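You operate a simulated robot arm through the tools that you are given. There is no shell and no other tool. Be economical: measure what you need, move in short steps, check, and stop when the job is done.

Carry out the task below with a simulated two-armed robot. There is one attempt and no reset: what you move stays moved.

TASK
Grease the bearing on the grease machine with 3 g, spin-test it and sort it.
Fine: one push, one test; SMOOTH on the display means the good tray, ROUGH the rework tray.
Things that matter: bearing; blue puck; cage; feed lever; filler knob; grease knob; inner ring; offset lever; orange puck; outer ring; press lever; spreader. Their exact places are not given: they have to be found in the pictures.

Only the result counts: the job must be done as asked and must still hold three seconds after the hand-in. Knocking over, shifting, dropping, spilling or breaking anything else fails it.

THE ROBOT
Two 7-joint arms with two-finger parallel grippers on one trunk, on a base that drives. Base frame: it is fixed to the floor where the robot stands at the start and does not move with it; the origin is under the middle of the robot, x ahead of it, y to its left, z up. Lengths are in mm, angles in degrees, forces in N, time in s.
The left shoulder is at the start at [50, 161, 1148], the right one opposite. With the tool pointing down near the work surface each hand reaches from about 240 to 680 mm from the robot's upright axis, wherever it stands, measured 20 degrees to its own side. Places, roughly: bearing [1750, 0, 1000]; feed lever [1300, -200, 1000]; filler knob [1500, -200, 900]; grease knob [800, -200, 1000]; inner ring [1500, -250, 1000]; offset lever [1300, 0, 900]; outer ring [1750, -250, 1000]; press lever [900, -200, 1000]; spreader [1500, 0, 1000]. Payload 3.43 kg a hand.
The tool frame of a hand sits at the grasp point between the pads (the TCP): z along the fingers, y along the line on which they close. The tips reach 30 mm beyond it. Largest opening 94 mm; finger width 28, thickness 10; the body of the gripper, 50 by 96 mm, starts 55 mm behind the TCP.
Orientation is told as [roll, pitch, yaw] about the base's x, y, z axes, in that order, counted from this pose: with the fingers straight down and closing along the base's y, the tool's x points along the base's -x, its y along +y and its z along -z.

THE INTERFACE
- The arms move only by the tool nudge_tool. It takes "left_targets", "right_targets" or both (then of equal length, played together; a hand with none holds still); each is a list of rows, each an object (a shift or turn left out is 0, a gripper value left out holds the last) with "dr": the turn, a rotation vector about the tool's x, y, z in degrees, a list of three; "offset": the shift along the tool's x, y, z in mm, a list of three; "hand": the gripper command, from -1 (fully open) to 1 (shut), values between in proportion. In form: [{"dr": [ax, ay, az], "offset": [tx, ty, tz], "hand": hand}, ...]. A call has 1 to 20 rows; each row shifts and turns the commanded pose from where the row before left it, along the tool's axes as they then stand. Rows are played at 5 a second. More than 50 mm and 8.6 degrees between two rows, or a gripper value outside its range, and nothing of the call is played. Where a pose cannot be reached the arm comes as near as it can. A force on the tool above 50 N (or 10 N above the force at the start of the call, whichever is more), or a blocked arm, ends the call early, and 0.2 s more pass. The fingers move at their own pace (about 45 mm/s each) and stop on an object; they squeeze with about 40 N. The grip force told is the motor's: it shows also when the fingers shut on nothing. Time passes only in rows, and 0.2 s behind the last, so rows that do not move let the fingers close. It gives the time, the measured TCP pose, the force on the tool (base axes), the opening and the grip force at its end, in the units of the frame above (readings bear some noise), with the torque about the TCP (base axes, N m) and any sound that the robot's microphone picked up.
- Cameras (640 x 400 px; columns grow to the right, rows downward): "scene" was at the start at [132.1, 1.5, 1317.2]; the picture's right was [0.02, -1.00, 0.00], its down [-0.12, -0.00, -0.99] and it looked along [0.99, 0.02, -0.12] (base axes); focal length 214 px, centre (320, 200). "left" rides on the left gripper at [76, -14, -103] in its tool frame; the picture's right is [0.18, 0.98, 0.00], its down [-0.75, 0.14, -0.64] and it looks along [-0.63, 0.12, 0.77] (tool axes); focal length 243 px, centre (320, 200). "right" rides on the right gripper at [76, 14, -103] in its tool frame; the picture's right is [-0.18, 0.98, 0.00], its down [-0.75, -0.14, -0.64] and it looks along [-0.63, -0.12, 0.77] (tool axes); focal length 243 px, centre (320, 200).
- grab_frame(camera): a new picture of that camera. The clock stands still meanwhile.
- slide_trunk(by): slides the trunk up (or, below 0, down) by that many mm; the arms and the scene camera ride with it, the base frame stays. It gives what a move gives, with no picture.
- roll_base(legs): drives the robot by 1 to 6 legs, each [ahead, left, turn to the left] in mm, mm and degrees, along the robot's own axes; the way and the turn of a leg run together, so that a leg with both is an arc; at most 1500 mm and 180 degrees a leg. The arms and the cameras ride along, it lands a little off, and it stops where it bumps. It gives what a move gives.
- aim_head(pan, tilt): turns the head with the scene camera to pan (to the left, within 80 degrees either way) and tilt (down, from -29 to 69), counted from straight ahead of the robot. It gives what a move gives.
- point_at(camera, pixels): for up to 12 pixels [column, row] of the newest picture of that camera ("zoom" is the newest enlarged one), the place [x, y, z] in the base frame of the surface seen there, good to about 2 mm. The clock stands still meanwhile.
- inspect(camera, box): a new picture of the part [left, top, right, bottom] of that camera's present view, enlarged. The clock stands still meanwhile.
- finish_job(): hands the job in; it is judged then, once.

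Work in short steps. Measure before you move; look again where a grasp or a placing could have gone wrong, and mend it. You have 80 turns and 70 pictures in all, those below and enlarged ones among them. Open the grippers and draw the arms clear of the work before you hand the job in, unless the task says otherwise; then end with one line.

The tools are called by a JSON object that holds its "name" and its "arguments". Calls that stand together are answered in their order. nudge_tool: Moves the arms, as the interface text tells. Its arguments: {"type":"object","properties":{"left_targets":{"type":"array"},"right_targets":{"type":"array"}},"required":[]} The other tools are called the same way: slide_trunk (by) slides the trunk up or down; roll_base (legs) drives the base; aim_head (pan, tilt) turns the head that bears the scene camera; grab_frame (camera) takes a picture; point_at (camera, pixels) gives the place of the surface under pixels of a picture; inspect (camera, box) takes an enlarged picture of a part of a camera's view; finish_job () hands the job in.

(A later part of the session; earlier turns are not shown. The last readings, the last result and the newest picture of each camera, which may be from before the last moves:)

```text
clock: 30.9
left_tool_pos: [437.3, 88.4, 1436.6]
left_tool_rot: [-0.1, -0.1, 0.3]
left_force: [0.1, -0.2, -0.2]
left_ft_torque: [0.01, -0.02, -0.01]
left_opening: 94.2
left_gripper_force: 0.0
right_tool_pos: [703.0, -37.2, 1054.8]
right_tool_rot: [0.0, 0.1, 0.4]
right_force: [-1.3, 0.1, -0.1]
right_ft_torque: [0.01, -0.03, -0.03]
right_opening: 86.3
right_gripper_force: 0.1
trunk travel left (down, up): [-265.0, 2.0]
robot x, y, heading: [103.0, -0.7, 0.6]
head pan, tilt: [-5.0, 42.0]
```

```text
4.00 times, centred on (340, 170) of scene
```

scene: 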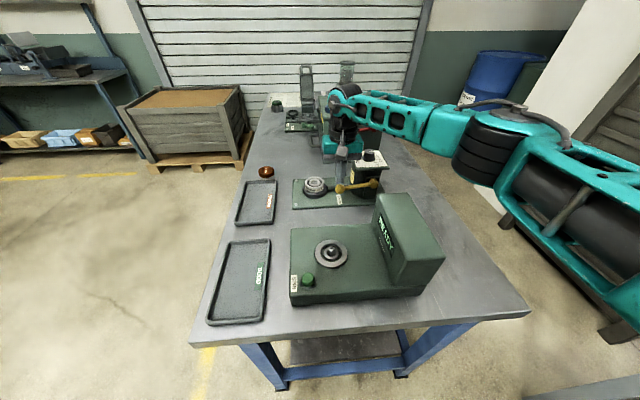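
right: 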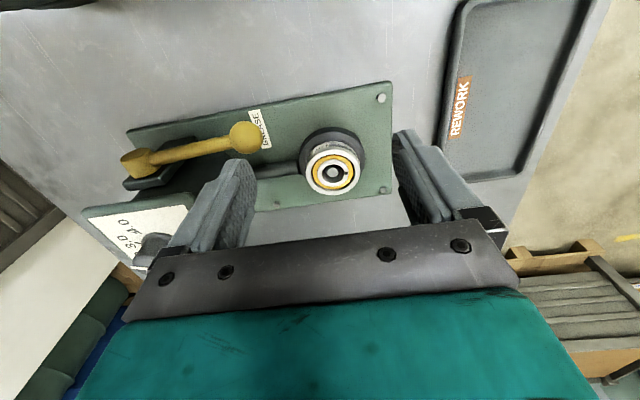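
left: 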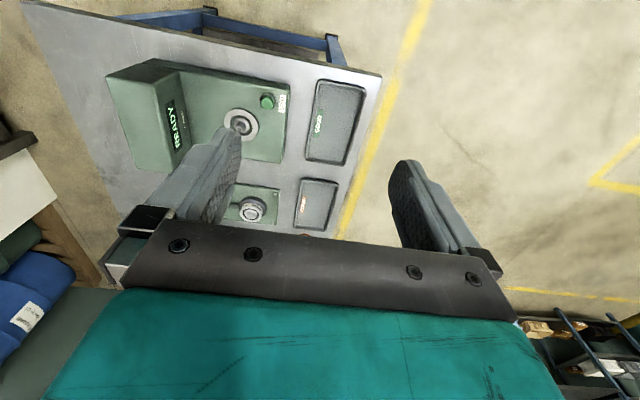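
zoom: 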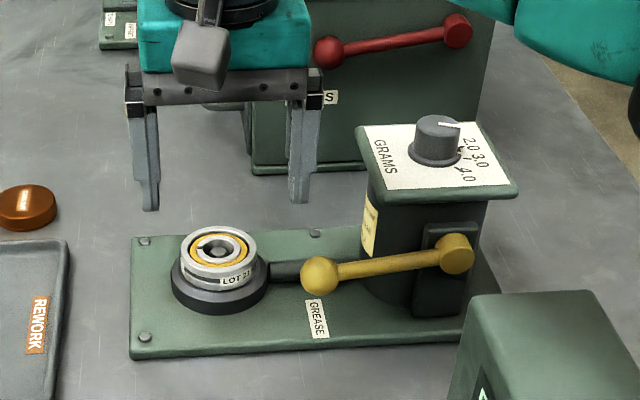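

The lever sprang back and grease is visible in the bearing. I measure the bearing rim and read the yellow note.

{"name": "inspect", "arguments": {"camera": "scene", "box": [360, 166, 380, 186]}}

{"name": "inspect", "arguments": {"camera": "right", "box": [270, 110, 400, 210]}}

{"name": "point_at", "arguments": {"camera": "right", "pixels": [[332, 145], [333, 193], [307, 170], [358, 168], [340, 171], [315, 190], [350, 186], [300, 150], [332, 130], [365, 150]]}}

```text
16.00 times, centred on (370, 176) of scene
```

zoom: 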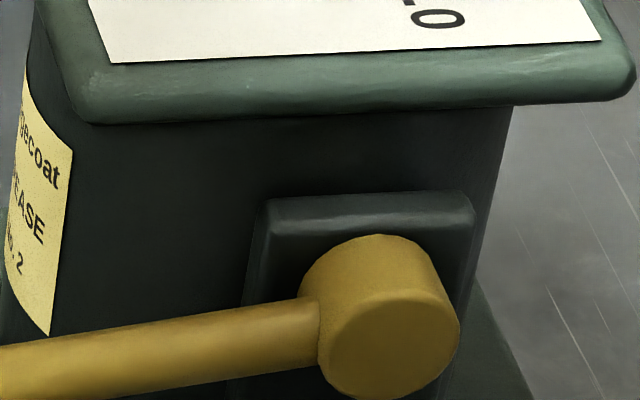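

```text
4.00 times, centred on (335, 160) of right
```

zoom: 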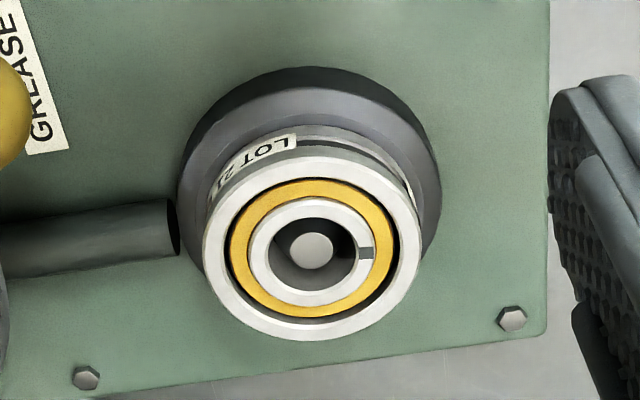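

```text
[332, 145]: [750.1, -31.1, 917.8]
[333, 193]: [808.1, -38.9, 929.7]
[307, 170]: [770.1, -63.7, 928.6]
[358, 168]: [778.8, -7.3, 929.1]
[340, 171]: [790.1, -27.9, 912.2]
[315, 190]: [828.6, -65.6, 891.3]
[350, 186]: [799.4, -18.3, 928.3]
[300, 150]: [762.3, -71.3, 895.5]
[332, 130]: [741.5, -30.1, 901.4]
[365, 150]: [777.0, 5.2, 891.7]
```

I measure the rim in the enlarged picture for the centre and heights.

{"name": "point_at", "arguments": {"camera": "zoom", "pixels": [[209, 250], [416, 232], [310, 336], [300, 155], [230, 190], [400, 195], [345, 330], [312, 250], [240, 320], [400, 290], [300, 130], [200, 170]]}}

```text
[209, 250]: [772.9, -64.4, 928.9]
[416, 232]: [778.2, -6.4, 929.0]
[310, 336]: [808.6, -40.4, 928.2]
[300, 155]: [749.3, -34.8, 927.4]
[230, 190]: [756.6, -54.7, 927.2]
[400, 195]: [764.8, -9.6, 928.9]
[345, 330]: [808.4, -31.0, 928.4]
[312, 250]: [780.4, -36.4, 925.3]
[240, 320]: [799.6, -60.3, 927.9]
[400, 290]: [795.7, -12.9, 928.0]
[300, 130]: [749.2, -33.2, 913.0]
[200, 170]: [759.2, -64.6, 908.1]
```

Bearing centre (779,-35.5), OD≈59, top z≈928.5. I lift a bit, lower the trunk 70 mm for reach, tilt 15° and go above the bearing.

{"name": "nudge_tool", "arguments": {"right_targets": [{"offset": [0, 0, -30]}, {"offset": [0, 0, -25]}, {}]}}

{"name": "slide_trunk", "arguments": {"by": -70}}

{"name": "nudge_tool", "arguments": {"right_targets": [{"dr": [0, -7.5, 0]}, {"dr": [0, -7.5, 0]}, {"offset": [-28.3, 0.75, 33.5]}, {"offset": [-28.3, 0.75, 33.5]}, {}]}}

{"name": "grab_frame", "arguments": {"camera": "right"}}

```text
clock: 31.7
left_tool_pos: [436.9, 90.1, 1436.3]
left_tool_rot: [0.1, -0.2, 0.3]
left_force: [0.9, 0.2, -0.2]
left_ft_torque: [-0.02, -0.04, -0.02]
left_opening: 94.1
left_gripper_force: 0.0
right_tool_pos: [702.4, -39.4, 1111.6]
right_tool_rot: [0.0, 0.1, 0.3]
right_force: [-0.7, 0.8, 0.8]
right_ft_torque: [0.01, -0.01, 0.0]
right_opening: 93.9
right_gripper_force: 0.0
trunk travel left (down, up): [-265.0, 2.0]
robot x, y, heading: [104.1, -3.1, 0.4]
head pan, tilt: [-5.0, 42.0]
```

```text
clock: 32.8
left_tool_pos: [436.7, 86.5, 1366.3]
left_tool_rot: [-0.1, -0.2, 0.3]
left_force: [-0.2, -1.0, -0.5]
left_ft_torque: [0.02, 0.01, 0.03]
left_opening: 94.0
left_gripper_force: 0.1
right_tool_pos: [703.3, -39.4, 1040.1]
right_tool_rot: [0.1, 0.1, 0.3]
right_force: [0.5, -0.9, -0.6]
right_ft_torque: [-0.01, 0.01, -0.05]
right_opening: 94.1
right_gripper_force: 0.1
trunk travel left (down, up): [-195.0, 72.0]
robot x, y, heading: [104.0, -2.3, 0.2]
head pan, tilt: [-5.0, 42.0]
```

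```text
clock: 34.0
left_tool_pos: [437.4, 87.4, 1367.1]
left_tool_rot: [0.1, -0.1, 0.2]
left_force: [0.0, 0.7, 0.0]
left_ft_torque: [-0.02, 0.05, -0.01]
left_opening: 93.9
left_gripper_force: 0.1
right_tool_pos: [772.0, -38.7, 990.3]
right_tool_rot: [-0.1, -15.0, 0.3]
right_force: [-0.4, -0.1, -0.4]
right_ft_torque: [0.0, -0.01, 0.0]
right_opening: 94.1
right_gripper_force: 0.0
right hand out of reach, approached as far as the arm can: row 4
trunk travel left (down, up): [-195.0, 72.0]
robot x, y, heading: [103.9, 0.4, 0.2]
head pan, tilt: [-5.0, 42.0]
```

```text
35 pictures are left
```

right: 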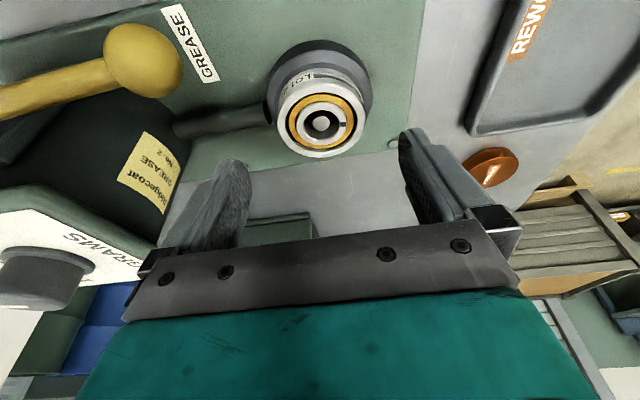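

I lower to TCP z≈943 (tips ≈911 above the seat flange) and correct y by 3 mm.

{"name": "nudge_tool", "arguments": {"right_targets": [{"offset": [3, 1.6, 16]}, {"offset": [3, 1.6, 16]}, {"offset": [3, 0, 14.5]}, {}]}}

{"name": "grab_frame", "arguments": {"camera": "right"}}

```text
clock: 35.0
left_tool_pos: [436.9, 88.6, 1367.0]
left_tool_rot: [-0.2, -0.1, 0.3]
left_force: [0.4, 0.1, 0.2]
left_ft_torque: [-0.01, -0.02, 0.02]
left_opening: 93.9
left_gripper_force: 0.0
right_tool_pos: [769.1, -36.0, 942.4]
right_tool_rot: [0.0, -14.9, 0.3]
right_force: [-0.4, 0.1, -0.1]
right_ft_torque: [0.03, 0.02, -0.03]
right_opening: 94.1
right_gripper_force: 0.1
right hand out of reach, approached as far as the arm can: row 2
trunk travel left (down, up): [-195.0, 72.0]
robot x, y, heading: [106.4, -1.4, 0.2]
head pan, tilt: [-5.0, 42.0]
```

```text
34 pictures are left
```

right: 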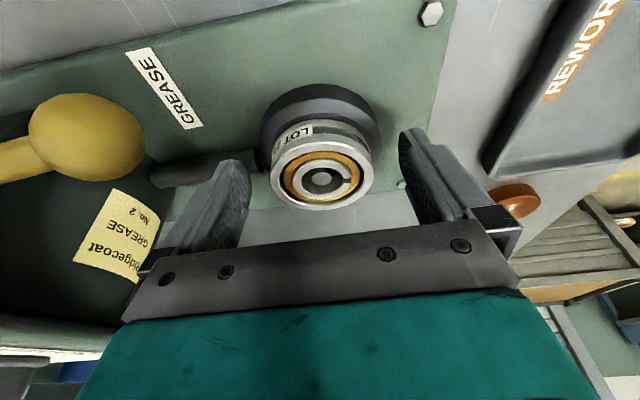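

The bearing lies between the pads (contact line within the pad width). I close.

{"name": "nudge_tool", "arguments": {"right_targets": [{"hand": 1}, {}, {}, {}, {}]}}

{"name": "grab_frame", "arguments": {"camera": "right"}}

```text
clock: 36.2
left_tool_pos: [437.6, 87.7, 1366.7]
left_tool_rot: [0.0, -0.1, 0.4]
left_force: [0.9, -0.5, 0.5]
left_ft_torque: [-0.01, 0.0, -0.03]
left_opening: 94.3
left_gripper_force: 0.0
right_tool_pos: [768.8, -35.8, 942.6]
right_tool_rot: [0.0, -14.9, 0.3]
right_force: [-0.5, -1.0, 1.3]
right_ft_torque: [-0.08, 0.07, 0.03]
right_opening: 61.1
right_gripper_force: 39.9
trunk travel left (down, up): [-195.0, 72.0]
robot x, y, heading: [105.4, 2.3, 0.2]
head pan, tilt: [-5.0, 42.0]
```

```text
33 pictures are left
```

right: 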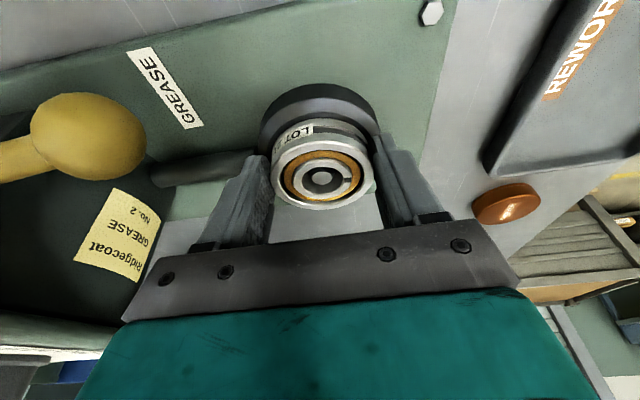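

Gripped (61 mm, 40 N). I lift straight up 25 mm, then up and slightly back, and look.

{"name": "nudge_tool", "arguments": {"right_targets": [{"offset": [-2.1, 0, -7.7]}, {"offset": [-2.1, 0, -7.7]}, {"offset": [-2.3, 0, -8.7]}, {"offset": [0, 0, -25]}, {"offset": [10, 0, -25]}, {"offset": [20, 0, -20]}, {}]}}

{"name": "grab_frame", "arguments": {"camera": "right"}}

{"name": "grab_frame", "arguments": {"camera": "scene"}}

```text
clock: 37.8
left_tool_pos: [437.9, 88.8, 1366.3]
left_tool_rot: [-0.2, -0.1, 0.3]
left_force: [-0.3, 0.1, 0.0]
left_ft_torque: [0.03, -0.01, -0.02]
left_opening: 93.8
left_gripper_force: 0.0
right_tool_pos: [722.2, -38.0, 1027.8]
right_tool_rot: [0.0, -14.8, 0.3]
right_force: [0.7, 0.5, -3.2]
right_ft_torque: [0.0, 0.02, -0.02]
right_opening: 61.3
right_gripper_force: 39.7
trunk travel left (down, up): [-195.0, 72.0]
robot x, y, heading: [102.3, -0.1, 0.1]
head pan, tilt: [-5.0, 42.0]
```

```text
32 pictures are left
```

right: 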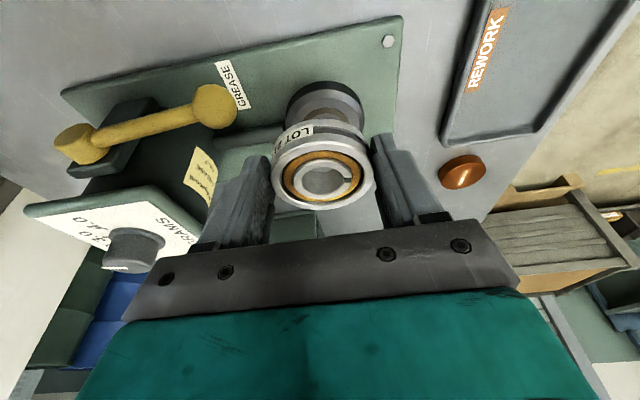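

```text
31 pictures are left
```

scene: 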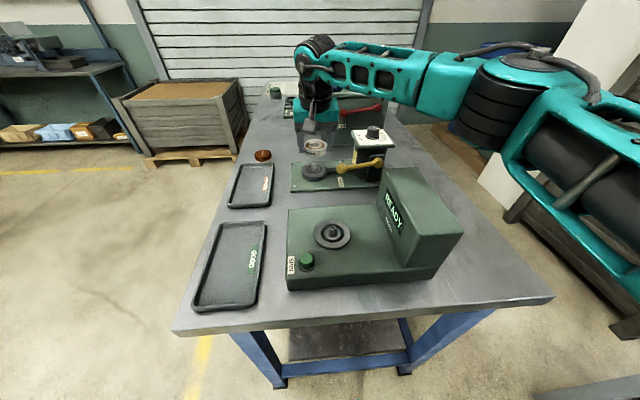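

The bearing is held level. I look at the tester seat closely and measure both.

{"name": "inspect", "arguments": {"camera": "scene", "box": [280, 190, 400, 290]}}

{"name": "point_at", "arguments": {"camera": "zoom", "pixels": [[275, 165], [180, 175], [377, 172], [275, 120], [278, 237], [272, 150], [275, 200], [225, 180], [325, 180], [140, 280], [140, 265], [250, 300]]}}

{"name": "point_at", "arguments": {"camera": "right", "pixels": [[322, 203], [275, 175], [370, 180], [322, 150], [300, 145], [345, 205], [295, 200]]}}

```text
4.00 times, centred on (340, 240) of scene
```

zoom: 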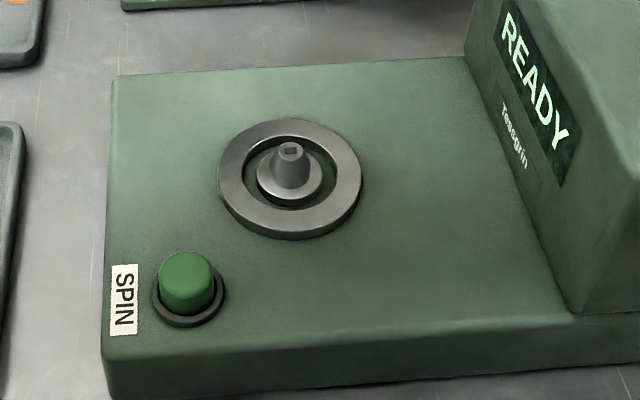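

```text
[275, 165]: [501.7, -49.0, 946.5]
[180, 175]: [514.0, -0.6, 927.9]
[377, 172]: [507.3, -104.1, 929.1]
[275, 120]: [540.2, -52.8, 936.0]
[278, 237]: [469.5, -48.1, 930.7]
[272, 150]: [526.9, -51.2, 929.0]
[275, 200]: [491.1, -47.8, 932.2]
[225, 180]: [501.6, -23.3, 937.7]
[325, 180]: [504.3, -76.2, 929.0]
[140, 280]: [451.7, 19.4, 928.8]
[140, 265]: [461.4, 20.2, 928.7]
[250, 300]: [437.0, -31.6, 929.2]
```

```text
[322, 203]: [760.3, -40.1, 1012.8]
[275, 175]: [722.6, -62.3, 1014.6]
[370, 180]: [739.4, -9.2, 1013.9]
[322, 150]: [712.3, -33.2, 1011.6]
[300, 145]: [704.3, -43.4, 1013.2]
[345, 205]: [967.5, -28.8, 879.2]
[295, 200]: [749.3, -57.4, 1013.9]
```

I measure the seat more densely: annulus edges, post tip and base.

{"name": "point_at", "arguments": {"camera": "zoom", "pixels": [[222, 172], [358, 172], [290, 120], [290, 228], [290, 150], [290, 145], [290, 175], [290, 202], [232, 205], [348, 205], [305, 185], [188, 262]]}}

{"name": "inspect", "arguments": {"camera": "scene", "box": [315, 212, 355, 252]}}

```text
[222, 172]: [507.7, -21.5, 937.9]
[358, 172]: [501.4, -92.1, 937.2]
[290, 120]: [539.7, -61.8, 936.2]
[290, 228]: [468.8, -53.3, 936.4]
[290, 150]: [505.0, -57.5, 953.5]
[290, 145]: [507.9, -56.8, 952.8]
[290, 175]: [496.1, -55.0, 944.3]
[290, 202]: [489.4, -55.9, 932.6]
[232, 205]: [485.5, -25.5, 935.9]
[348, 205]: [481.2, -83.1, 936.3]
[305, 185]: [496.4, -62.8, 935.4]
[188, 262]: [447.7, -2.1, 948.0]
```

```text
10.00 times, centred on (335, 232) of scene
```

zoom: 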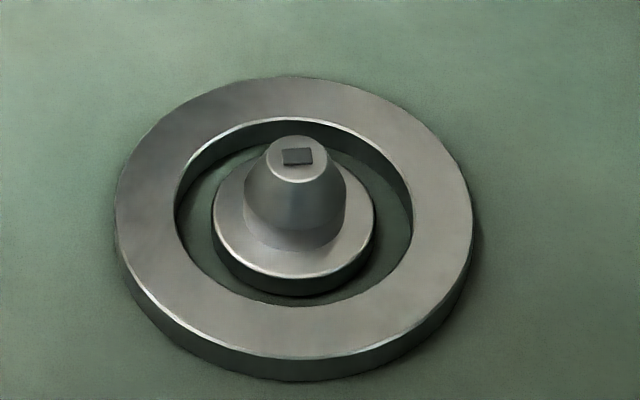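

Seat centre ≈(504.5,-57), annulus top z≈937, post top 953.5; the bearing centre is ~10 mm ahead of the TCP. I raise the trunk 70 mm for arm clearance and bring the bearing above the seat.

{"name": "slide_trunk", "arguments": {"by": 70}}

{"name": "nudge_tool", "arguments": {"right_targets": [{"offset": [44, -3.8, -11.8]}, {"offset": [44, -3.8, -11.8]}, {"offset": [44, -3.8, -11.8]}, {"offset": [44, -3.8, -11.8]}, {"offset": [44, -3.8, -11.8]}, {}]}}

{"name": "grab_frame", "arguments": {"camera": "scene"}}

```text
clock: 38.9
left_tool_pos: [437.7, 88.6, 1435.5]
left_tool_rot: [-0.1, 0.1, 0.3]
left_force: [0.8, 0.0, 0.3]
left_ft_torque: [0.03, 0.01, 0.0]
left_opening: 94.0
left_gripper_force: 0.0
right_tool_pos: [724.4, -37.9, 1097.3]
right_tool_rot: [0.0, -14.9, 0.4]
right_force: [0.6, 0.4, -2.2]
right_ft_torque: [0.0, 0.05, 0.0]
right_opening: 61.2
right_gripper_force: 39.9
trunk travel left (down, up): [-265.0, 2.0]
robot x, y, heading: [102.3, -4.1, 0.4]
head pan, tilt: [-5.0, 42.0]
```

```text
clock: 40.2
left_tool_pos: [438.2, 88.7, 1436.3]
left_tool_rot: [-0.1, 0.0, 0.3]
left_force: [1.4, 0.5, -0.5]
left_ft_torque: [-0.02, 0.0, -0.03]
left_opening: 94.0
left_gripper_force: 0.0
right_tool_pos: [494.0, -57.8, 1099.9]
right_tool_rot: [-0.1, -15.0, 0.2]
right_force: [-0.7, 0.3, -2.3]
right_ft_torque: [0.0, 0.04, 0.01]
right_opening: 61.4
right_gripper_force: 40.3
trunk travel left (down, up): [-265.0, 2.0]
robot x, y, heading: [99.7, -0.1, 0.3]
head pan, tilt: [-5.0, 42.0]
```

```text
28 pictures are left
```

scene: 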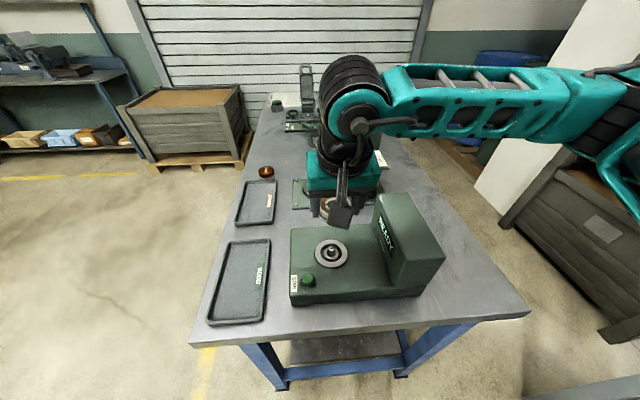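

The forearm clears the tester housing. I lower to just above the post (bearing bottom ≈966) and check alignment.

{"name": "nudge_tool", "arguments": {"right_targets": [{"offset": [8.6, 0.2, 32.2]}, {"offset": [8.6, 0.2, 32.2]}, {"offset": [8.4, 0.2, 31]}, {}]}}

{"name": "grab_frame", "arguments": {"camera": "right"}}

{"name": "inspect", "arguments": {"camera": "scene", "box": [280, 190, 400, 290]}}

```text
clock: 41.2
left_tool_pos: [437.5, 88.3, 1437.1]
left_tool_rot: [-0.1, -0.1, 0.3]
left_force: [0.2, 0.5, -0.1]
left_ft_torque: [0.02, -0.02, 0.02]
left_opening: 94.0
left_gripper_force: 0.0
right_tool_pos: [496.0, -56.8, 998.6]
right_tool_rot: [-0.1, -15.0, 0.3]
right_force: [-0.1, -0.2, -2.3]
right_ft_torque: [-0.02, 0.03, 0.0]
right_opening: 61.1
right_gripper_force: 40.0
trunk travel left (down, up): [-265.0, 2.0]
robot x, y, heading: [100.8, -0.0, 0.6]
head pan, tilt: [-5.0, 42.0]
```

```text
27 pictures are left
```

right: 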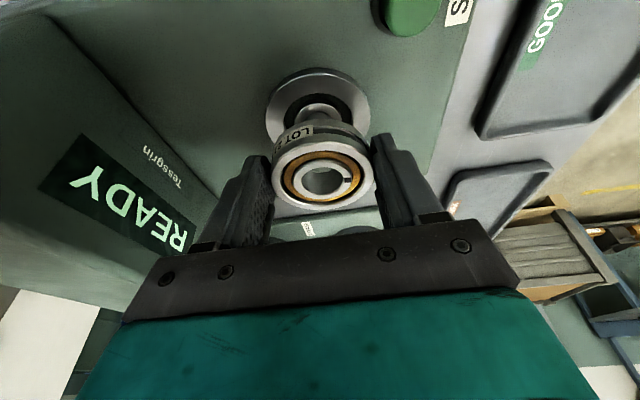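

```text
4.00 times, centred on (340, 240) of scene
```

zoom: 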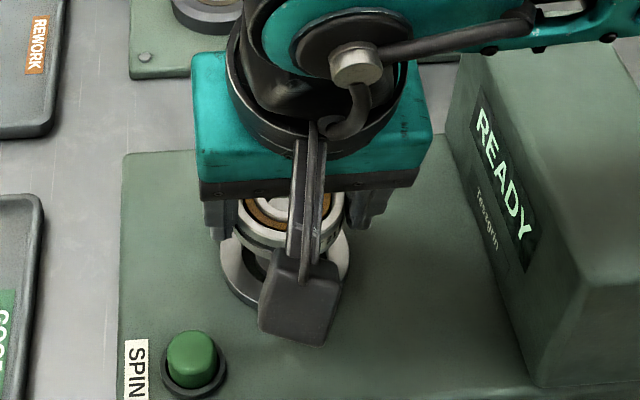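

I measure rim and seat in the same right picture to compare centres.

{"name": "inspect", "arguments": {"camera": "right", "box": [250, 60, 400, 220]}}

{"name": "point_at", "arguments": {"camera": "right", "pixels": [[276, 178], [371, 178], [322, 203], [300, 199], [345, 200], [322, 150], [300, 153], [345, 152], [268, 105], [366, 102], [310, 72], [318, 109]]}}

```text
2.50 times, centred on (325, 140) of right
```

zoom: 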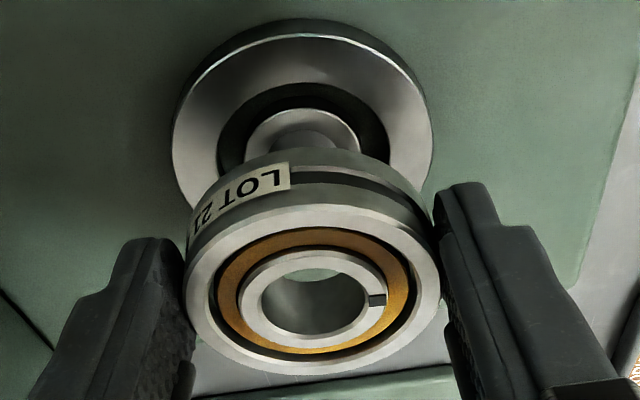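

```text
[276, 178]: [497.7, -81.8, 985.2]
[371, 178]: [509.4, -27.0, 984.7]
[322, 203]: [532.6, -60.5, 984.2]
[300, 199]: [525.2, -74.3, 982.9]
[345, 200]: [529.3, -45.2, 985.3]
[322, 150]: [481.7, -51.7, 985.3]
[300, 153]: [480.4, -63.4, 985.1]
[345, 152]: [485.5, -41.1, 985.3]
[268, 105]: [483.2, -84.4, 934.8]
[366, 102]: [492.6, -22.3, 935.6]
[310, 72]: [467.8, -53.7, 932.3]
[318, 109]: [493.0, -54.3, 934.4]
```

Bearing centre ≈(505,-55) versus seat ≈(504,-56.5): I correct by (−1,−1.3) and lower 20 mm gently.

{"name": "nudge_tool", "arguments": {"right_targets": [{"offset": [3.5, -1.3, 9.4]}, {"offset": [1.3, 0, 4.8]}, {"offset": [1.3, 0, 4.8]}, {}]}}

{"name": "inspect", "arguments": {"camera": "right", "box": [250, 60, 400, 220]}}

```text
clock: 42.2
left_tool_pos: [436.8, 88.8, 1436.2]
left_tool_rot: [0.0, -0.1, 0.3]
left_force: [0.0, 0.4, 0.7]
left_ft_torque: [0.03, 0.02, -0.01]
left_opening: 93.8
left_gripper_force: 0.0
right_tool_pos: [495.1, -58.5, 981.0]
right_tool_rot: [0.1, -14.9, 0.3]
right_force: [0.0, 0.0, -2.2]
right_ft_torque: [-0.01, 0.05, 0.01]
right_opening: 61.5
right_gripper_force: 39.5
trunk travel left (down, up): [-265.0, 2.0]
robot x, y, heading: [103.9, -2.7, 0.4]
head pan, tilt: [-5.0, 42.0]
```

```text
2.50 times, centred on (325, 140) of right
```

zoom: 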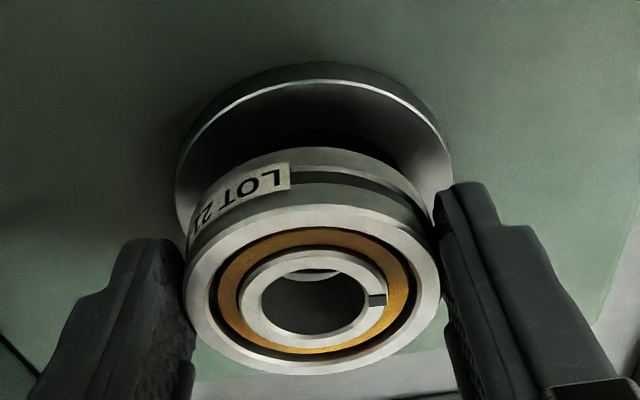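

The post shows at the near edge of the bore as expected. I lower in small steps with force watched.

{"name": "nudge_tool", "arguments": {"right_targets": [{"offset": [0.7, 0.3, 2.4]}, {"offset": [0.7, 0, 2.4]}, {}]}}

{"name": "inspect", "arguments": {"camera": "right", "box": [250, 60, 400, 220]}}

```text
clock: 43.0
left_tool_pos: [437.0, 87.7, 1435.4]
left_tool_rot: [-0.1, -0.1, 0.4]
left_force: [0.2, -0.7, -0.3]
left_ft_torque: [-0.04, 0.0, -0.02]
left_opening: 94.0
left_gripper_force: 0.0
right_tool_pos: [495.2, -58.4, 975.7]
right_tool_rot: [0.0, -14.9, 0.3]
right_force: [-0.1, -0.2, -2.4]
right_ft_torque: [-0.02, 0.0, -0.01]
right_opening: 61.2
right_gripper_force: 39.9
trunk travel left (down, up): [-265.0, 2.0]
robot x, y, heading: [104.5, 0.4, 0.3]
head pan, tilt: [-5.0, 42.0]
```

```text
2.50 times, centred on (325, 140) of right
```

zoom: 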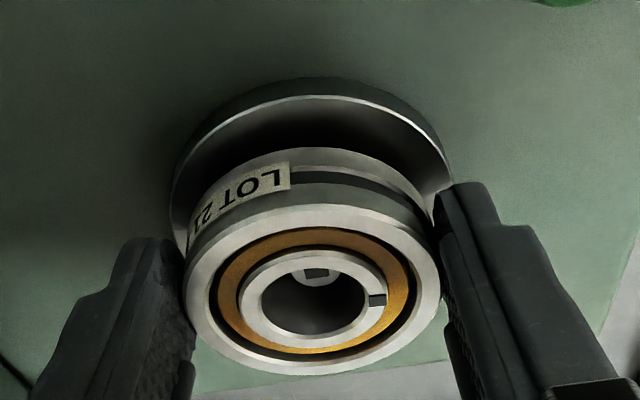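

The post is entering the bore cleanly, no contact force yet. I lower a few mm more.

{"name": "nudge_tool", "arguments": {"right_targets": [{"offset": [0.5, 0.5, 1.9]}, {"offset": [0.3, 0, 1.2]}, {"offset": [0.3, 0, 1.0]}, {}]}}

{"name": "inspect", "arguments": {"camera": "right", "box": [250, 60, 400, 220]}}

```text
clock: 44.0
left_tool_pos: [437.5, 88.3, 1435.4]
left_tool_rot: [0.1, -0.1, 0.3]
left_force: [0.5, 0.2, 0.6]
left_ft_torque: [0.0, 0.02, 0.0]
left_opening: 93.8
left_gripper_force: 0.0
right_tool_pos: [494.7, -57.3, 969.6]
right_tool_rot: [-0.1, -14.8, 0.3]
right_force: [0.2, -0.2, -3.1]
right_ft_torque: [-0.03, 0.03, 0.0]
right_opening: 61.2
right_gripper_force: 40.2
trunk travel left (down, up): [-265.0, 2.0]
robot x, y, heading: [100.3, -1.0, 0.2]
head pan, tilt: [-5.0, 42.0]
```

```text
2.50 times, centred on (325, 140) of right
```

zoom: 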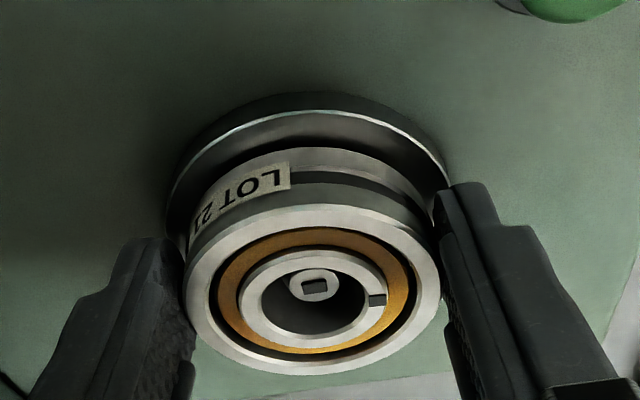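

No contact yet at TCP 969.6; the fingertips are about at annulus level. I measure the remaining gap under the bearing.

{"name": "point_at", "arguments": {"camera": "zoom", "pixels": [[325, 150], [325, 160], [330, 190], [330, 215], [325, 130], [325, 115], [314, 282], [345, 180], [250, 310], [440, 190]]}}

```text
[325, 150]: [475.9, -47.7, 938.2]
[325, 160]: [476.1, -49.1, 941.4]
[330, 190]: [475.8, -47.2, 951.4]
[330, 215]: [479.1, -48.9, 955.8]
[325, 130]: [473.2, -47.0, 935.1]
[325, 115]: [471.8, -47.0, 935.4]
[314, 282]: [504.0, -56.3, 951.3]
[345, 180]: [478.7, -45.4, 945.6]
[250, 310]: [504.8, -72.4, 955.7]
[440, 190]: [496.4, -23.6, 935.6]
```

The gap is only ~2 mm. I lower 1.3 mm more and release slowly.

{"name": "nudge_tool", "arguments": {"right_targets": [{"offset": [0.3, 0.3, 1.3]}, {}, {"hand": -0.45}, {}, {}]}}

{"name": "nudge_tool", "arguments": {"right_targets": [{"hand": -0.9}, {}, {}]}}

{"name": "inspect", "arguments": {"camera": "right", "box": [230, 60, 420, 220]}}

```text
clock: 45.2
left_tool_pos: [437.9, 87.8, 1436.2]
left_tool_rot: [-0.1, 0.0, 0.4]
left_force: [0.4, 0.2, -0.1]
left_ft_torque: [0.0, 0.01, 0.03]
left_opening: 93.9
left_gripper_force: 0.1
right_tool_pos: [494.3, -55.7, 969.3]
right_tool_rot: [0.0, -14.9, 0.3]
right_force: [0.1, 0.1, 0.1]
right_ft_torque: [0.02, 0.01, -0.03]
right_opening: 68.3
right_gripper_force: 0.2
trunk travel left (down, up): [-265.0, 2.0]
robot x, y, heading: [108.4, -1.5, 0.1]
head pan, tilt: [-5.0, 42.0]
```

```text
clock: 46.0
left_tool_pos: [437.0, 86.8, 1436.6]
left_tool_rot: [-0.1, -0.1, 0.3]
left_force: [0.1, 0.2, 0.7]
left_ft_torque: [0.02, -0.02, -0.01]
left_opening: 94.3
left_gripper_force: 0.0
right_tool_pos: [494.1, -56.7, 970.1]
right_tool_rot: [0.0, -14.9, 0.3]
right_force: [0.1, 0.9, -0.3]
right_ft_torque: [0.0, 0.01, 0.0]
right_opening: 89.4
right_gripper_force: 0.0
trunk travel left (down, up): [-265.0, 2.0]
robot x, y, heading: [102.0, -1.2, 0.1]
head pan, tilt: [-5.0, 42.0]
```

```text
2.50 times, centred on (325, 140) of right
```

zoom: 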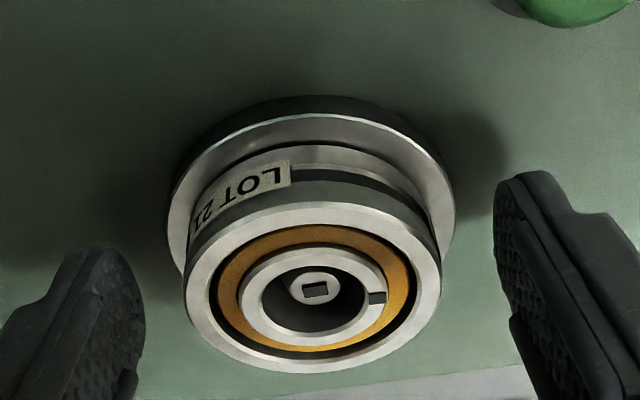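

The bearing is seated on the post. I lift the right hand clear and look at the button.

{"name": "nudge_tool", "arguments": {"right_targets": [{"offset": [-5.2, 0, -19.3]}, {"offset": [-7.8, 0, -29]}, {"offset": [-10.4, 0, -38.6]}, {"offset": [30, 25, 0], "hand": 1}, {"offset": [30, 25, 0]}, {}, {}]}}

{"name": "grab_frame", "arguments": {"camera": "right"}}

{"name": "inspect", "arguments": {"camera": "scene", "box": [280, 190, 400, 290]}}

```text
clock: 47.6
left_tool_pos: [437.3, 87.9, 1436.4]
left_tool_rot: [-0.2, -0.1, 0.3]
left_force: [0.3, -1.7, 0.0]
left_ft_torque: [0.03, 0.03, -0.01]
left_opening: 94.0
left_gripper_force: 0.2
right_tool_pos: [436.3, -6.6, 1044.5]
right_tool_rot: [0.1, -15.0, 0.3]
right_force: [-0.2, 0.3, -0.1]
right_ft_torque: [0.02, 0.0, -0.02]
right_opening: 0.6
right_gripper_force: 0.0
trunk travel left (down, up): [-265.0, 2.0]
robot x, y, heading: [103.1, -3.6, 0.2]
head pan, tilt: [-5.0, 42.0]
```

```text
20 pictures are left
```

right: 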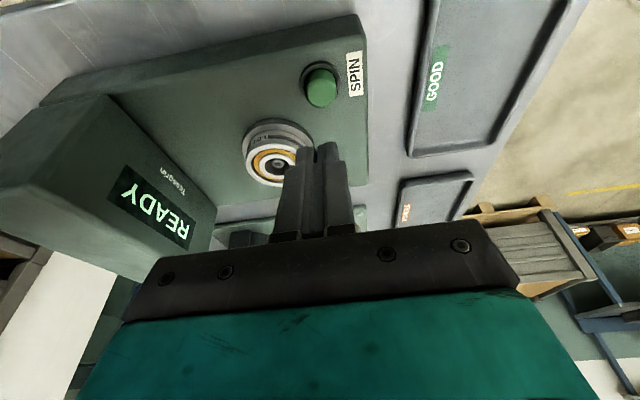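

```text
4.00 times, centred on (340, 240) of scene
```

zoom: 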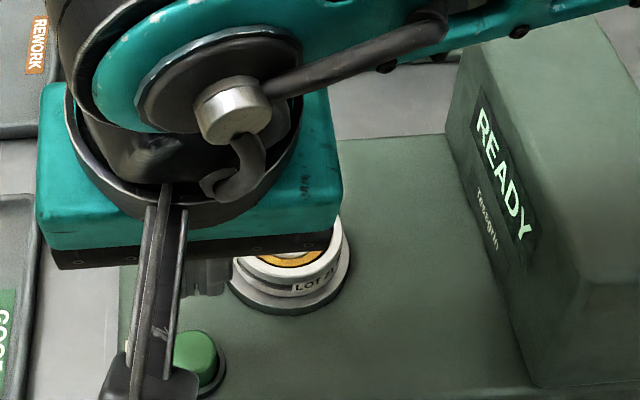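

I measure the button top in the right picture around (321,92).

{"name": "point_at", "arguments": {"camera": "right", "pixels": [[322, 92], [310, 92], [334, 90], [322, 103], [322, 80], [270, 163]]}}

{"name": "nudge_tool", "arguments": {"right_targets": [{"dr": [0, 7.5, 0]}, {"dr": [0, 7.5, 0]}, {}]}}

```text
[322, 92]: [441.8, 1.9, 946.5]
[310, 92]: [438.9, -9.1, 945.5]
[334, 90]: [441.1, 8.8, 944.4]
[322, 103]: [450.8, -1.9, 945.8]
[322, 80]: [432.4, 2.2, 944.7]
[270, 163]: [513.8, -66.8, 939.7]
```

```text
clock: 48.5
left_tool_pos: [435.9, 88.2, 1436.6]
left_tool_rot: [0.0, -0.1, 0.2]
left_force: [-0.1, -0.2, 1.4]
left_ft_torque: [-0.02, -0.02, -0.03]
left_opening: 93.9
left_gripper_force: 0.1
right_tool_pos: [436.5, -6.4, 1045.4]
right_tool_rot: [0.0, 0.0, 0.4]
right_force: [0.1, -0.3, -0.2]
right_ft_torque: [0.0, -0.01, 0.01]
right_opening: 0.0
right_gripper_force: 33.7
trunk travel left (down, up): [-265.0, 2.0]
robot x, y, heading: [104.9, -3.0, 0.6]
head pan, tilt: [-5.0, 42.0]
```

Button centre ≈(441,-0.5,947). I move over it and go down until the tips are ~5 mm above, then press a few mm, watching the force.

{"name": "nudge_tool", "arguments": {"right_targets": [{"offset": [-4.5, 5.5, 30]}, {"offset": [0, 0, 30]}, {}]}}

{"name": "nudge_tool", "arguments": {"right_targets": [{"offset": [0, 0, 3]}, {"offset": [0, 0, 3]}, {"offset": [0, 0, 3]}, {}]}}

```text
clock: 49.2
left_tool_pos: [437.1, 87.6, 1436.6]
left_tool_rot: [0.0, -0.1, 0.3]
left_force: [-0.5, 0.2, -0.9]
left_ft_torque: [0.04, 0.0, -0.02]
left_opening: 94.0
left_gripper_force: 0.0
right_tool_pos: [441.1, -0.4, 983.0]
right_tool_rot: [-0.1, 0.2, 0.3]
right_force: [-0.6, 0.2, -0.6]
right_ft_torque: [0.01, -0.02, 0.01]
right_opening: 0.1
right_gripper_force: 32.6
trunk travel left (down, up): [-265.0, 2.0]
robot x, y, heading: [103.6, 1.2, 0.4]
head pan, tilt: [-5.0, 42.0]
```

```text
clock: 50.2
left_tool_pos: [437.5, 87.4, 1436.1]
left_tool_rot: [0.0, -0.2, 0.2]
left_force: [0.5, -0.3, 0.2]
left_ft_torque: [0.01, 0.0, -0.02]
left_opening: 93.7
left_gripper_force: 0.1
right_tool_pos: [441.0, -1.7, 975.1]
right_tool_rot: [0.1, 0.1, 0.3]
right_force: [-0.4, 0.0, 2.0]
right_ft_torque: [-0.02, -0.03, 0.02]
right_opening: 0.1
right_gripper_force: 33.0
trunk travel left (down, up): [-265.0, 2.0]
robot x, y, heading: [101.5, -4.0, 0.2]
head pan, tilt: [-5.0, 42.0]
```

Contact (2 N, tip at ≈945). I press 3 mm more in the same press and look at the display.

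{"name": "nudge_tool", "arguments": {"right_targets": [{"offset": [0, 0, 1.5]}, {"offset": [0, 0, 1.5]}]}}

{"name": "inspect", "arguments": {"camera": "scene", "box": [280, 190, 440, 310]}}

```text
clock: 50.9
left_tool_pos: [437.1, 87.5, 1436.2]
left_tool_rot: [0.1, -0.1, 0.3]
left_force: [0.8, 0.3, 0.7]
left_ft_torque: [0.0, 0.04, 0.03]
left_opening: 94.1
left_gripper_force: 0.1
right_tool_pos: [440.7, -2.6, 970.8]
right_tool_rot: [-0.1, 0.0, 0.3]
right_force: [-0.3, -1.5, 1.9]
right_ft_torque: [-0.01, 0.0, -0.01]
right_opening: 0.0
right_gripper_force: 32.7
trunk travel left (down, up): [-265.0, 2.0]
robot x, y, heading: [105.9, -3.7, 0.2]
head pan, tilt: [-5.0, 42.0]
heard: click
```

```text
3.33 times, centred on (360, 250) of scene
```

zoom: 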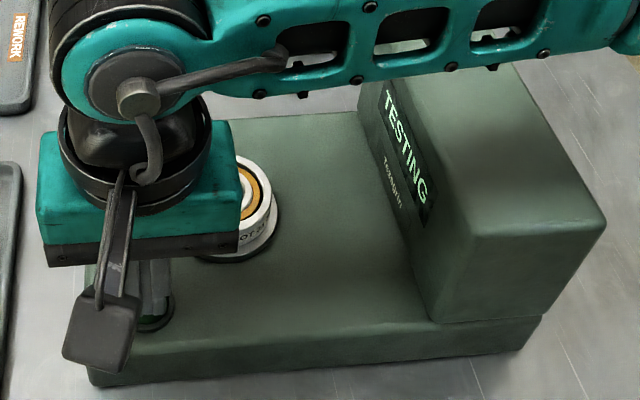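

A click, and the display shows TESTING. I lift off the button and let the test run without touching anything.

{"name": "nudge_tool", "arguments": {"right_targets": [{"offset": [0, 0, -30]}, {"offset": [0, 0, -35]}, {"offset": [0, 0, -35]}, {}, {}, {}, {}, {}, {}, {}, {}, {}, {}, {}, {}]}}

{"name": "inspect", "arguments": {"camera": "scene", "box": [280, 190, 440, 310]}}

```text
clock: 54.0
left_tool_pos: [436.5, 88.1, 1436.0]
left_tool_rot: [-0.1, -0.1, 0.3]
left_force: [-0.5, 0.0, -0.2]
left_ft_torque: [0.04, 0.01, -0.05]
left_opening: 94.1
left_gripper_force: 0.1
right_tool_pos: [439.4, -1.6, 1072.5]
right_tool_rot: [0.0, 0.1, 0.2]
right_force: [-0.1, -0.2, 0.0]
right_ft_torque: [0.02, 0.0, 0.01]
right_opening: 0.1
right_gripper_force: 32.7
trunk travel left (down, up): [-265.0, 2.0]
robot x, y, heading: [102.3, 1.1, 0.4]
head pan, tilt: [-5.0, 42.0]
```

```text
3.33 times, centred on (360, 250) of scene
```

zoom: 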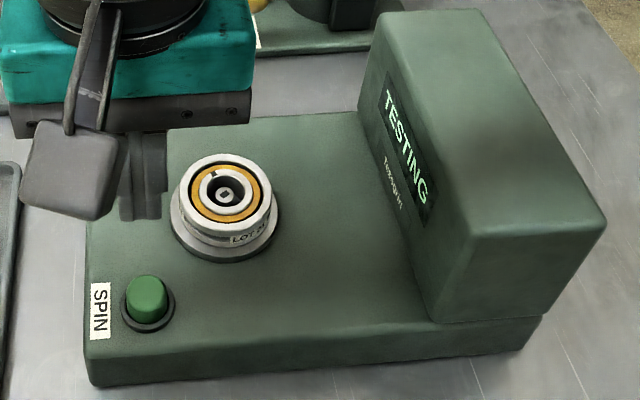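

Still TESTING. I wait a few seconds more.

{"name": "nudge_tool", "arguments": {"right_targets": [{}, {}, {}, {}, {}, {}, {}, {}, {}, {}, {}, {}, {}, {}, {}, {}, {}, {}, {}, {}]}}

{"name": "inspect", "arguments": {"camera": "scene", "box": [280, 190, 440, 310]}}

```text
clock: 58.2
left_tool_pos: [437.4, 88.0, 1437.1]
left_tool_rot: [-0.1, -0.1, 0.3]
left_force: [0.2, -0.6, -0.1]
left_ft_torque: [-0.02, 0.01, 0.0]
left_opening: 94.0
left_gripper_force: 0.1
right_tool_pos: [438.9, -2.0, 1072.2]
right_tool_rot: [-0.1, 0.1, 0.4]
right_force: [-1.0, -0.4, -0.8]
right_ft_torque: [0.03, 0.0, -0.02]
right_opening: 0.0
right_gripper_force: 33.1
trunk travel left (down, up): [-265.0, 2.0]
robot x, y, heading: [101.3, 1.8, 0.6]
head pan, tilt: [-5.0, 42.0]
```

```text
3.33 times, centred on (360, 250) of scene
```

zoom: 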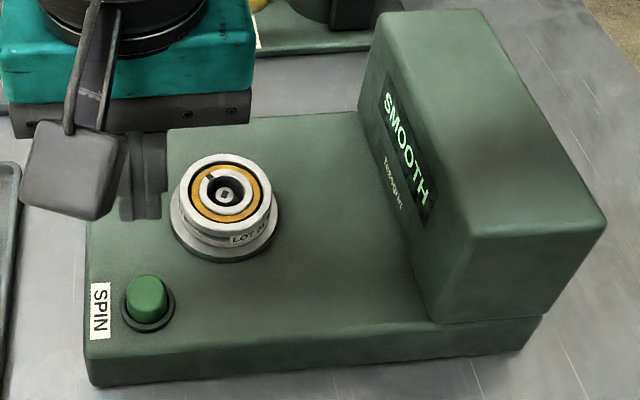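

SMOOTH: it goes to the good tray. I open and position the right hand above the bearing (504,-57), vertical, then check.

{"name": "nudge_tool", "arguments": {"right_targets": [{"offset": [-33, -27.5, 0], "hand": -1}, {"offset": [-32, -27.5, 0]}, {}, {}, {"offset": [0, 0, 35]}, {"offset": [0, 0, 35]}, {}]}}

{"name": "grab_frame", "arguments": {"camera": "right"}}

```text
clock: 59.9
left_tool_pos: [437.7, 87.7, 1436.5]
left_tool_rot: [-0.1, -0.1, 0.2]
left_force: [0.2, -0.6, 0.3]
left_ft_torque: [0.03, -0.01, -0.04]
left_opening: 94.1
left_gripper_force: 0.1
right_tool_pos: [505.2, -57.4, 999.1]
right_tool_rot: [0.0, 0.1, 0.3]
right_force: [0.3, 0.1, 0.4]
right_ft_torque: [0.01, 0.01, 0.0]
right_opening: 94.1
right_gripper_force: 0.1
trunk travel left (down, up): [-265.0, 2.0]
robot x, y, heading: [103.1, 0.4, 0.3]
head pan, tilt: [-5.0, 42.0]
```

```text
15 pictures are left
```

right: 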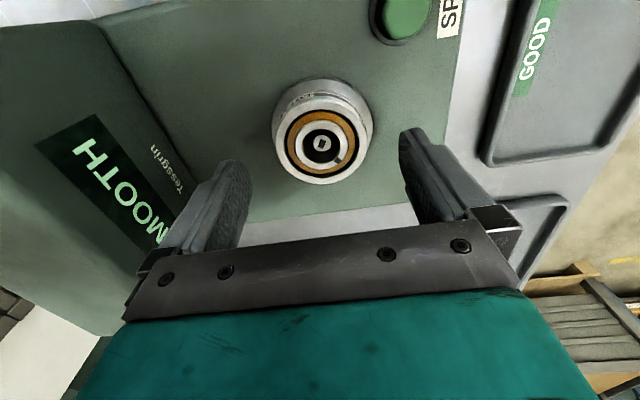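

The bearing is centred between the fingers. I lower to TCP z≈969 and close.

{"name": "nudge_tool", "arguments": {"right_targets": [{"offset": [0.5, 0, 15]}, {"offset": [0, 0, 14.5]}, {}, {"hand": 1}, {}, {}, {}, {}]}}

{"name": "point_at", "arguments": {"camera": "right", "pixels": [[530, 130], [525, 15], [580, 30], [490, 155], [598, 140]]}}

```text
clock: 61.6
left_tool_pos: [438.4, 87.8, 1436.6]
left_tool_rot: [-0.1, -0.1, 0.4]
left_force: [1.3, -0.3, 0.1]
left_ft_torque: [0.0, 0.01, 0.0]
left_opening: 93.9
left_gripper_force: 0.0
right_tool_pos: [505.6, -58.2, 970.9]
right_tool_rot: [0.1, 0.1, 0.2]
right_force: [-0.5, 0.6, 0.5]
right_ft_torque: [0.03, -0.07, 0.05]
right_opening: 61.5
right_gripper_force: 40.0
trunk travel left (down, up): [-265.0, 2.0]
robot x, y, heading: [100.2, -5.5, 0.2]
head pan, tilt: [-5.0, 42.0]
```

```text
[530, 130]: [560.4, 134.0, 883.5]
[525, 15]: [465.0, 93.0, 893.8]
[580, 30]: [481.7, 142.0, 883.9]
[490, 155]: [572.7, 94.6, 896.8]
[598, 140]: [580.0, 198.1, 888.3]
```

Gripped. I lift 100 mm and carry it over to the good tray, centre ≈(480,150).

{"name": "nudge_tool", "arguments": {"right_targets": [{"offset": [0, 0, -10]}, {"offset": [0, 0, -15]}, {"offset": [0, 0, -35]}, {"offset": [0, 0, -40]}, {"offset": [5, 41, 0]}, {"offset": [5, 41, 0]}, {"offset": [5, 42, 0]}, {"offset": [5, 42, 0]}, {"offset": [5, 42, 0]}, {}]}}

{"name": "grab_frame", "arguments": {"camera": "right"}}

{"name": "grab_frame", "arguments": {"camera": "scene"}}

```text
clock: 63.9
left_tool_pos: [439.0, 87.0, 1436.7]
left_tool_rot: [0.1, 0.0, 0.3]
left_force: [0.4, 0.3, -0.3]
left_ft_torque: [-0.01, 0.02, -0.01]
left_opening: 94.2
left_gripper_force: 0.1
right_tool_pos: [478.4, 150.3, 1072.0]
right_tool_rot: [0.1, 0.1, 0.4]
right_force: [-0.6, 0.0, -2.5]
right_ft_torque: [-0.01, 0.01, 0.04]
right_opening: 61.8
right_gripper_force: 40.0
trunk travel left (down, up): [-265.0, 2.0]
robot x, y, heading: [106.1, -2.3, 0.6]
head pan, tilt: [-5.0, 42.0]
```

```text
14 pictures are left
```

right: 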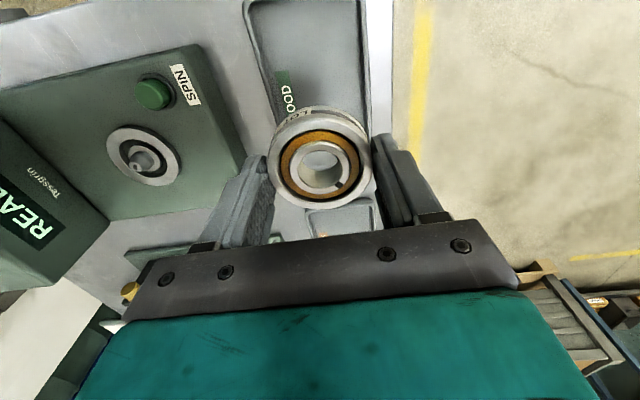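

```text
13 pictures are left
```

scene: 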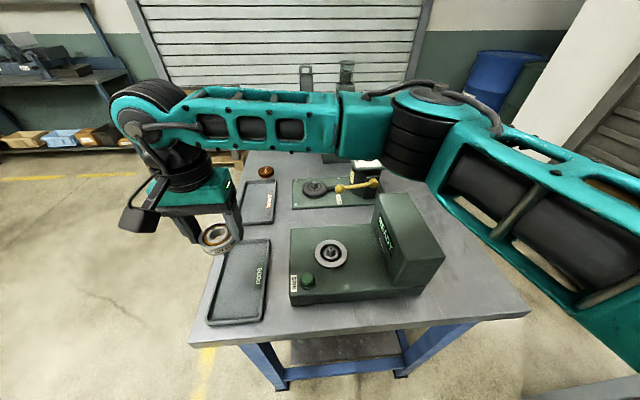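

I check the elbow's height above the tester housing and the tray bounds before lowering.

{"name": "point_at", "arguments": {"camera": "scene", "pixels": [[408, 172], [430, 205], [340, 155], [410, 140], [440, 205], [225, 150], [240, 245], [213, 318], [264, 310], [268, 243], [225, 245]]}}

```text
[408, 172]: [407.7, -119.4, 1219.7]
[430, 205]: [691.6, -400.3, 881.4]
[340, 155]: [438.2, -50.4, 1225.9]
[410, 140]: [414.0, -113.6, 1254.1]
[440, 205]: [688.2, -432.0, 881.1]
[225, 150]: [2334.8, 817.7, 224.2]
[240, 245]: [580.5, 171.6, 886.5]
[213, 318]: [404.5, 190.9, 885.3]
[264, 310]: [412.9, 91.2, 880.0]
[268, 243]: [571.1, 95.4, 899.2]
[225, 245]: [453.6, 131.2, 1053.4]
```

The elbow is ~190 mm above the housing. I lower into the tray to just above the floor.

{"name": "nudge_tool", "arguments": {"right_targets": [{"offset": [0, 0, 40]}, {"offset": [0, 0, 40]}, {"offset": [0, 0, 35]}, {"offset": [0, 0, 25]}, {}]}}

{"name": "grab_frame", "arguments": {"camera": "right"}}

{"name": "point_at", "arguments": {"camera": "right", "pixels": [[322, 203], [322, 112], [322, 105], [322, 80], [275, 150], [375, 130], [250, 120], [400, 120]]}}

```text
clock: 65.0
left_tool_pos: [436.9, 89.4, 1436.9]
left_tool_rot: [-0.1, -0.1, 0.3]
left_force: [0.3, 0.4, -0.1]
left_ft_torque: [0.0, -0.01, 0.0]
left_opening: 94.1
left_gripper_force: 0.0
right_tool_pos: [480.3, 150.1, 933.9]
right_tool_rot: [0.1, 0.1, 0.3]
right_force: [-0.2, 0.1, -2.0]
right_ft_torque: [-0.02, -0.02, -0.01]
right_opening: 61.2
right_gripper_force: 39.8
trunk travel left (down, up): [-265.0, 2.0]
robot x, y, heading: [101.2, 0.8, 0.0]
head pan, tilt: [-5.0, 42.0]
```

```text
12 pictures are left
```

right: 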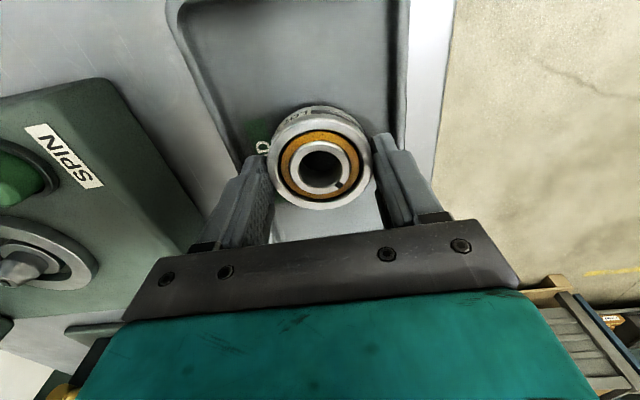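

```text
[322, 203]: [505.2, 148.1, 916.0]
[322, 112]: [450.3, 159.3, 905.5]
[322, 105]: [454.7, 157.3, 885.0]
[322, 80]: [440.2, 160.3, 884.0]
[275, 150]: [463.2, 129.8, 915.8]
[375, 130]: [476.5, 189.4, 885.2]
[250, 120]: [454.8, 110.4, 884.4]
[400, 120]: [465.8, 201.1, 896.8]
```

The bearing bottom is ~14 mm above the tray floor (884.5), centred in the tray. I lower it in small steps until contact.

{"name": "nudge_tool", "arguments": {"right_targets": [{"offset": [0, 0, 6]}, {"offset": [0, 0, 4]}, {"offset": [0, 0, 2]}, {"offset": [0, 0, 1]}, {}]}}

```text
clock: 66.2
left_tool_pos: [436.0, 87.4, 1436.4]
left_tool_rot: [0.0, -0.1, 0.3]
left_force: [-0.5, -0.3, -0.2]
left_ft_torque: [-0.03, -0.01, -0.02]
left_opening: 93.9
left_gripper_force: 0.1
right_tool_pos: [480.4, 151.3, 921.7]
right_tool_rot: [0.2, -0.1, 0.4]
right_force: [2.3, -2.9, 17.1]
right_ft_torque: [-0.49, 0.32, 0.1]
right_opening: 61.7
right_gripper_force: 40.0
trunk travel left (down, up): [-265.0, 2.0]
robot x, y, heading: [101.9, -0.5, 0.4]
head pan, tilt: [-5.0, 42.0]
```

It rests on the floor (17 N). I open just to ~74 mm so the fingers stay off the rims, then lift away.

{"name": "nudge_tool", "arguments": {"right_targets": [{"offset": [0, 0, -1], "hand": -0.57}, {}, {}, {"offset": [0, 0, -10]}, {"offset": [0, 0, -25]}, {"offset": [0, 0, -40]}, {"offset": [0, 0, -45], "hand": -1}, {"offset": [0, 0, -45]}, {}]}}

{"name": "grab_frame", "arguments": {"camera": "right"}}

```text
clock: 68.2
left_tool_pos: [437.4, 86.7, 1437.2]
left_tool_rot: [-0.1, 0.0, 0.3]
left_force: [0.1, 0.1, -0.8]
left_ft_torque: [0.0, -0.02, 0.02]
left_opening: 93.8
left_gripper_force: 0.1
right_tool_pos: [478.6, 151.0, 1086.1]
right_tool_rot: [0.0, 0.1, 0.4]
right_force: [-0.4, 1.4, -0.4]
right_ft_torque: [0.02, -0.01, -0.02]
right_opening: 94.1
right_gripper_force: 0.0
trunk travel left (down, up): [-265.0, 2.0]
robot x, y, heading: [103.3, 0.3, 0.4]
head pan, tilt: [-5.0, 42.0]
```

```text
11 pictures are left
```

right: 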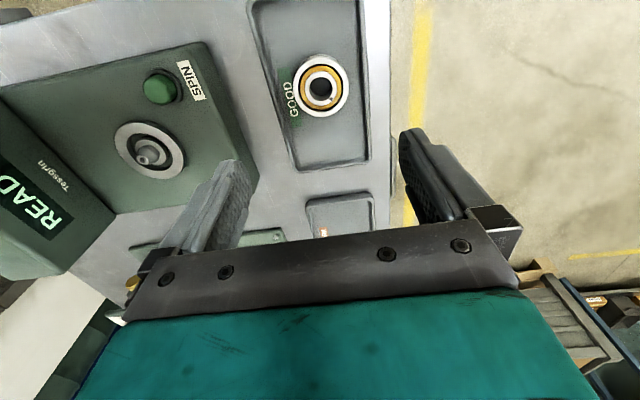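

The bearing lies flat in the GOOD tray. I draw the right arm back over to its own side at height and take a last look.

{"name": "nudge_tool", "arguments": {"right_targets": [{"offset": [0, -40, -25]}, {"offset": [0, -40, -25]}, {"offset": [0, -45, -20]}, {"offset": [0, -45, -20]}, {"offset": [5, -45, -20]}, {"offset": [10, -45, -20]}, {"offset": [10, -45, -20]}, {}]}}

{"name": "grab_frame", "arguments": {"camera": "scene"}}

```text
refused: row 6 steps farther than a row can; nothing moved
```

```text
10 pictures are left
```

scene: 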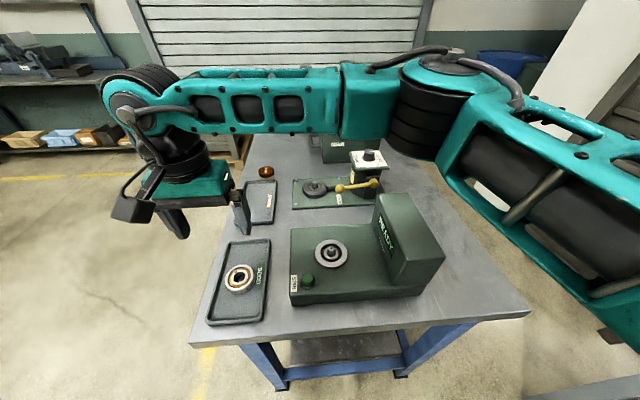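

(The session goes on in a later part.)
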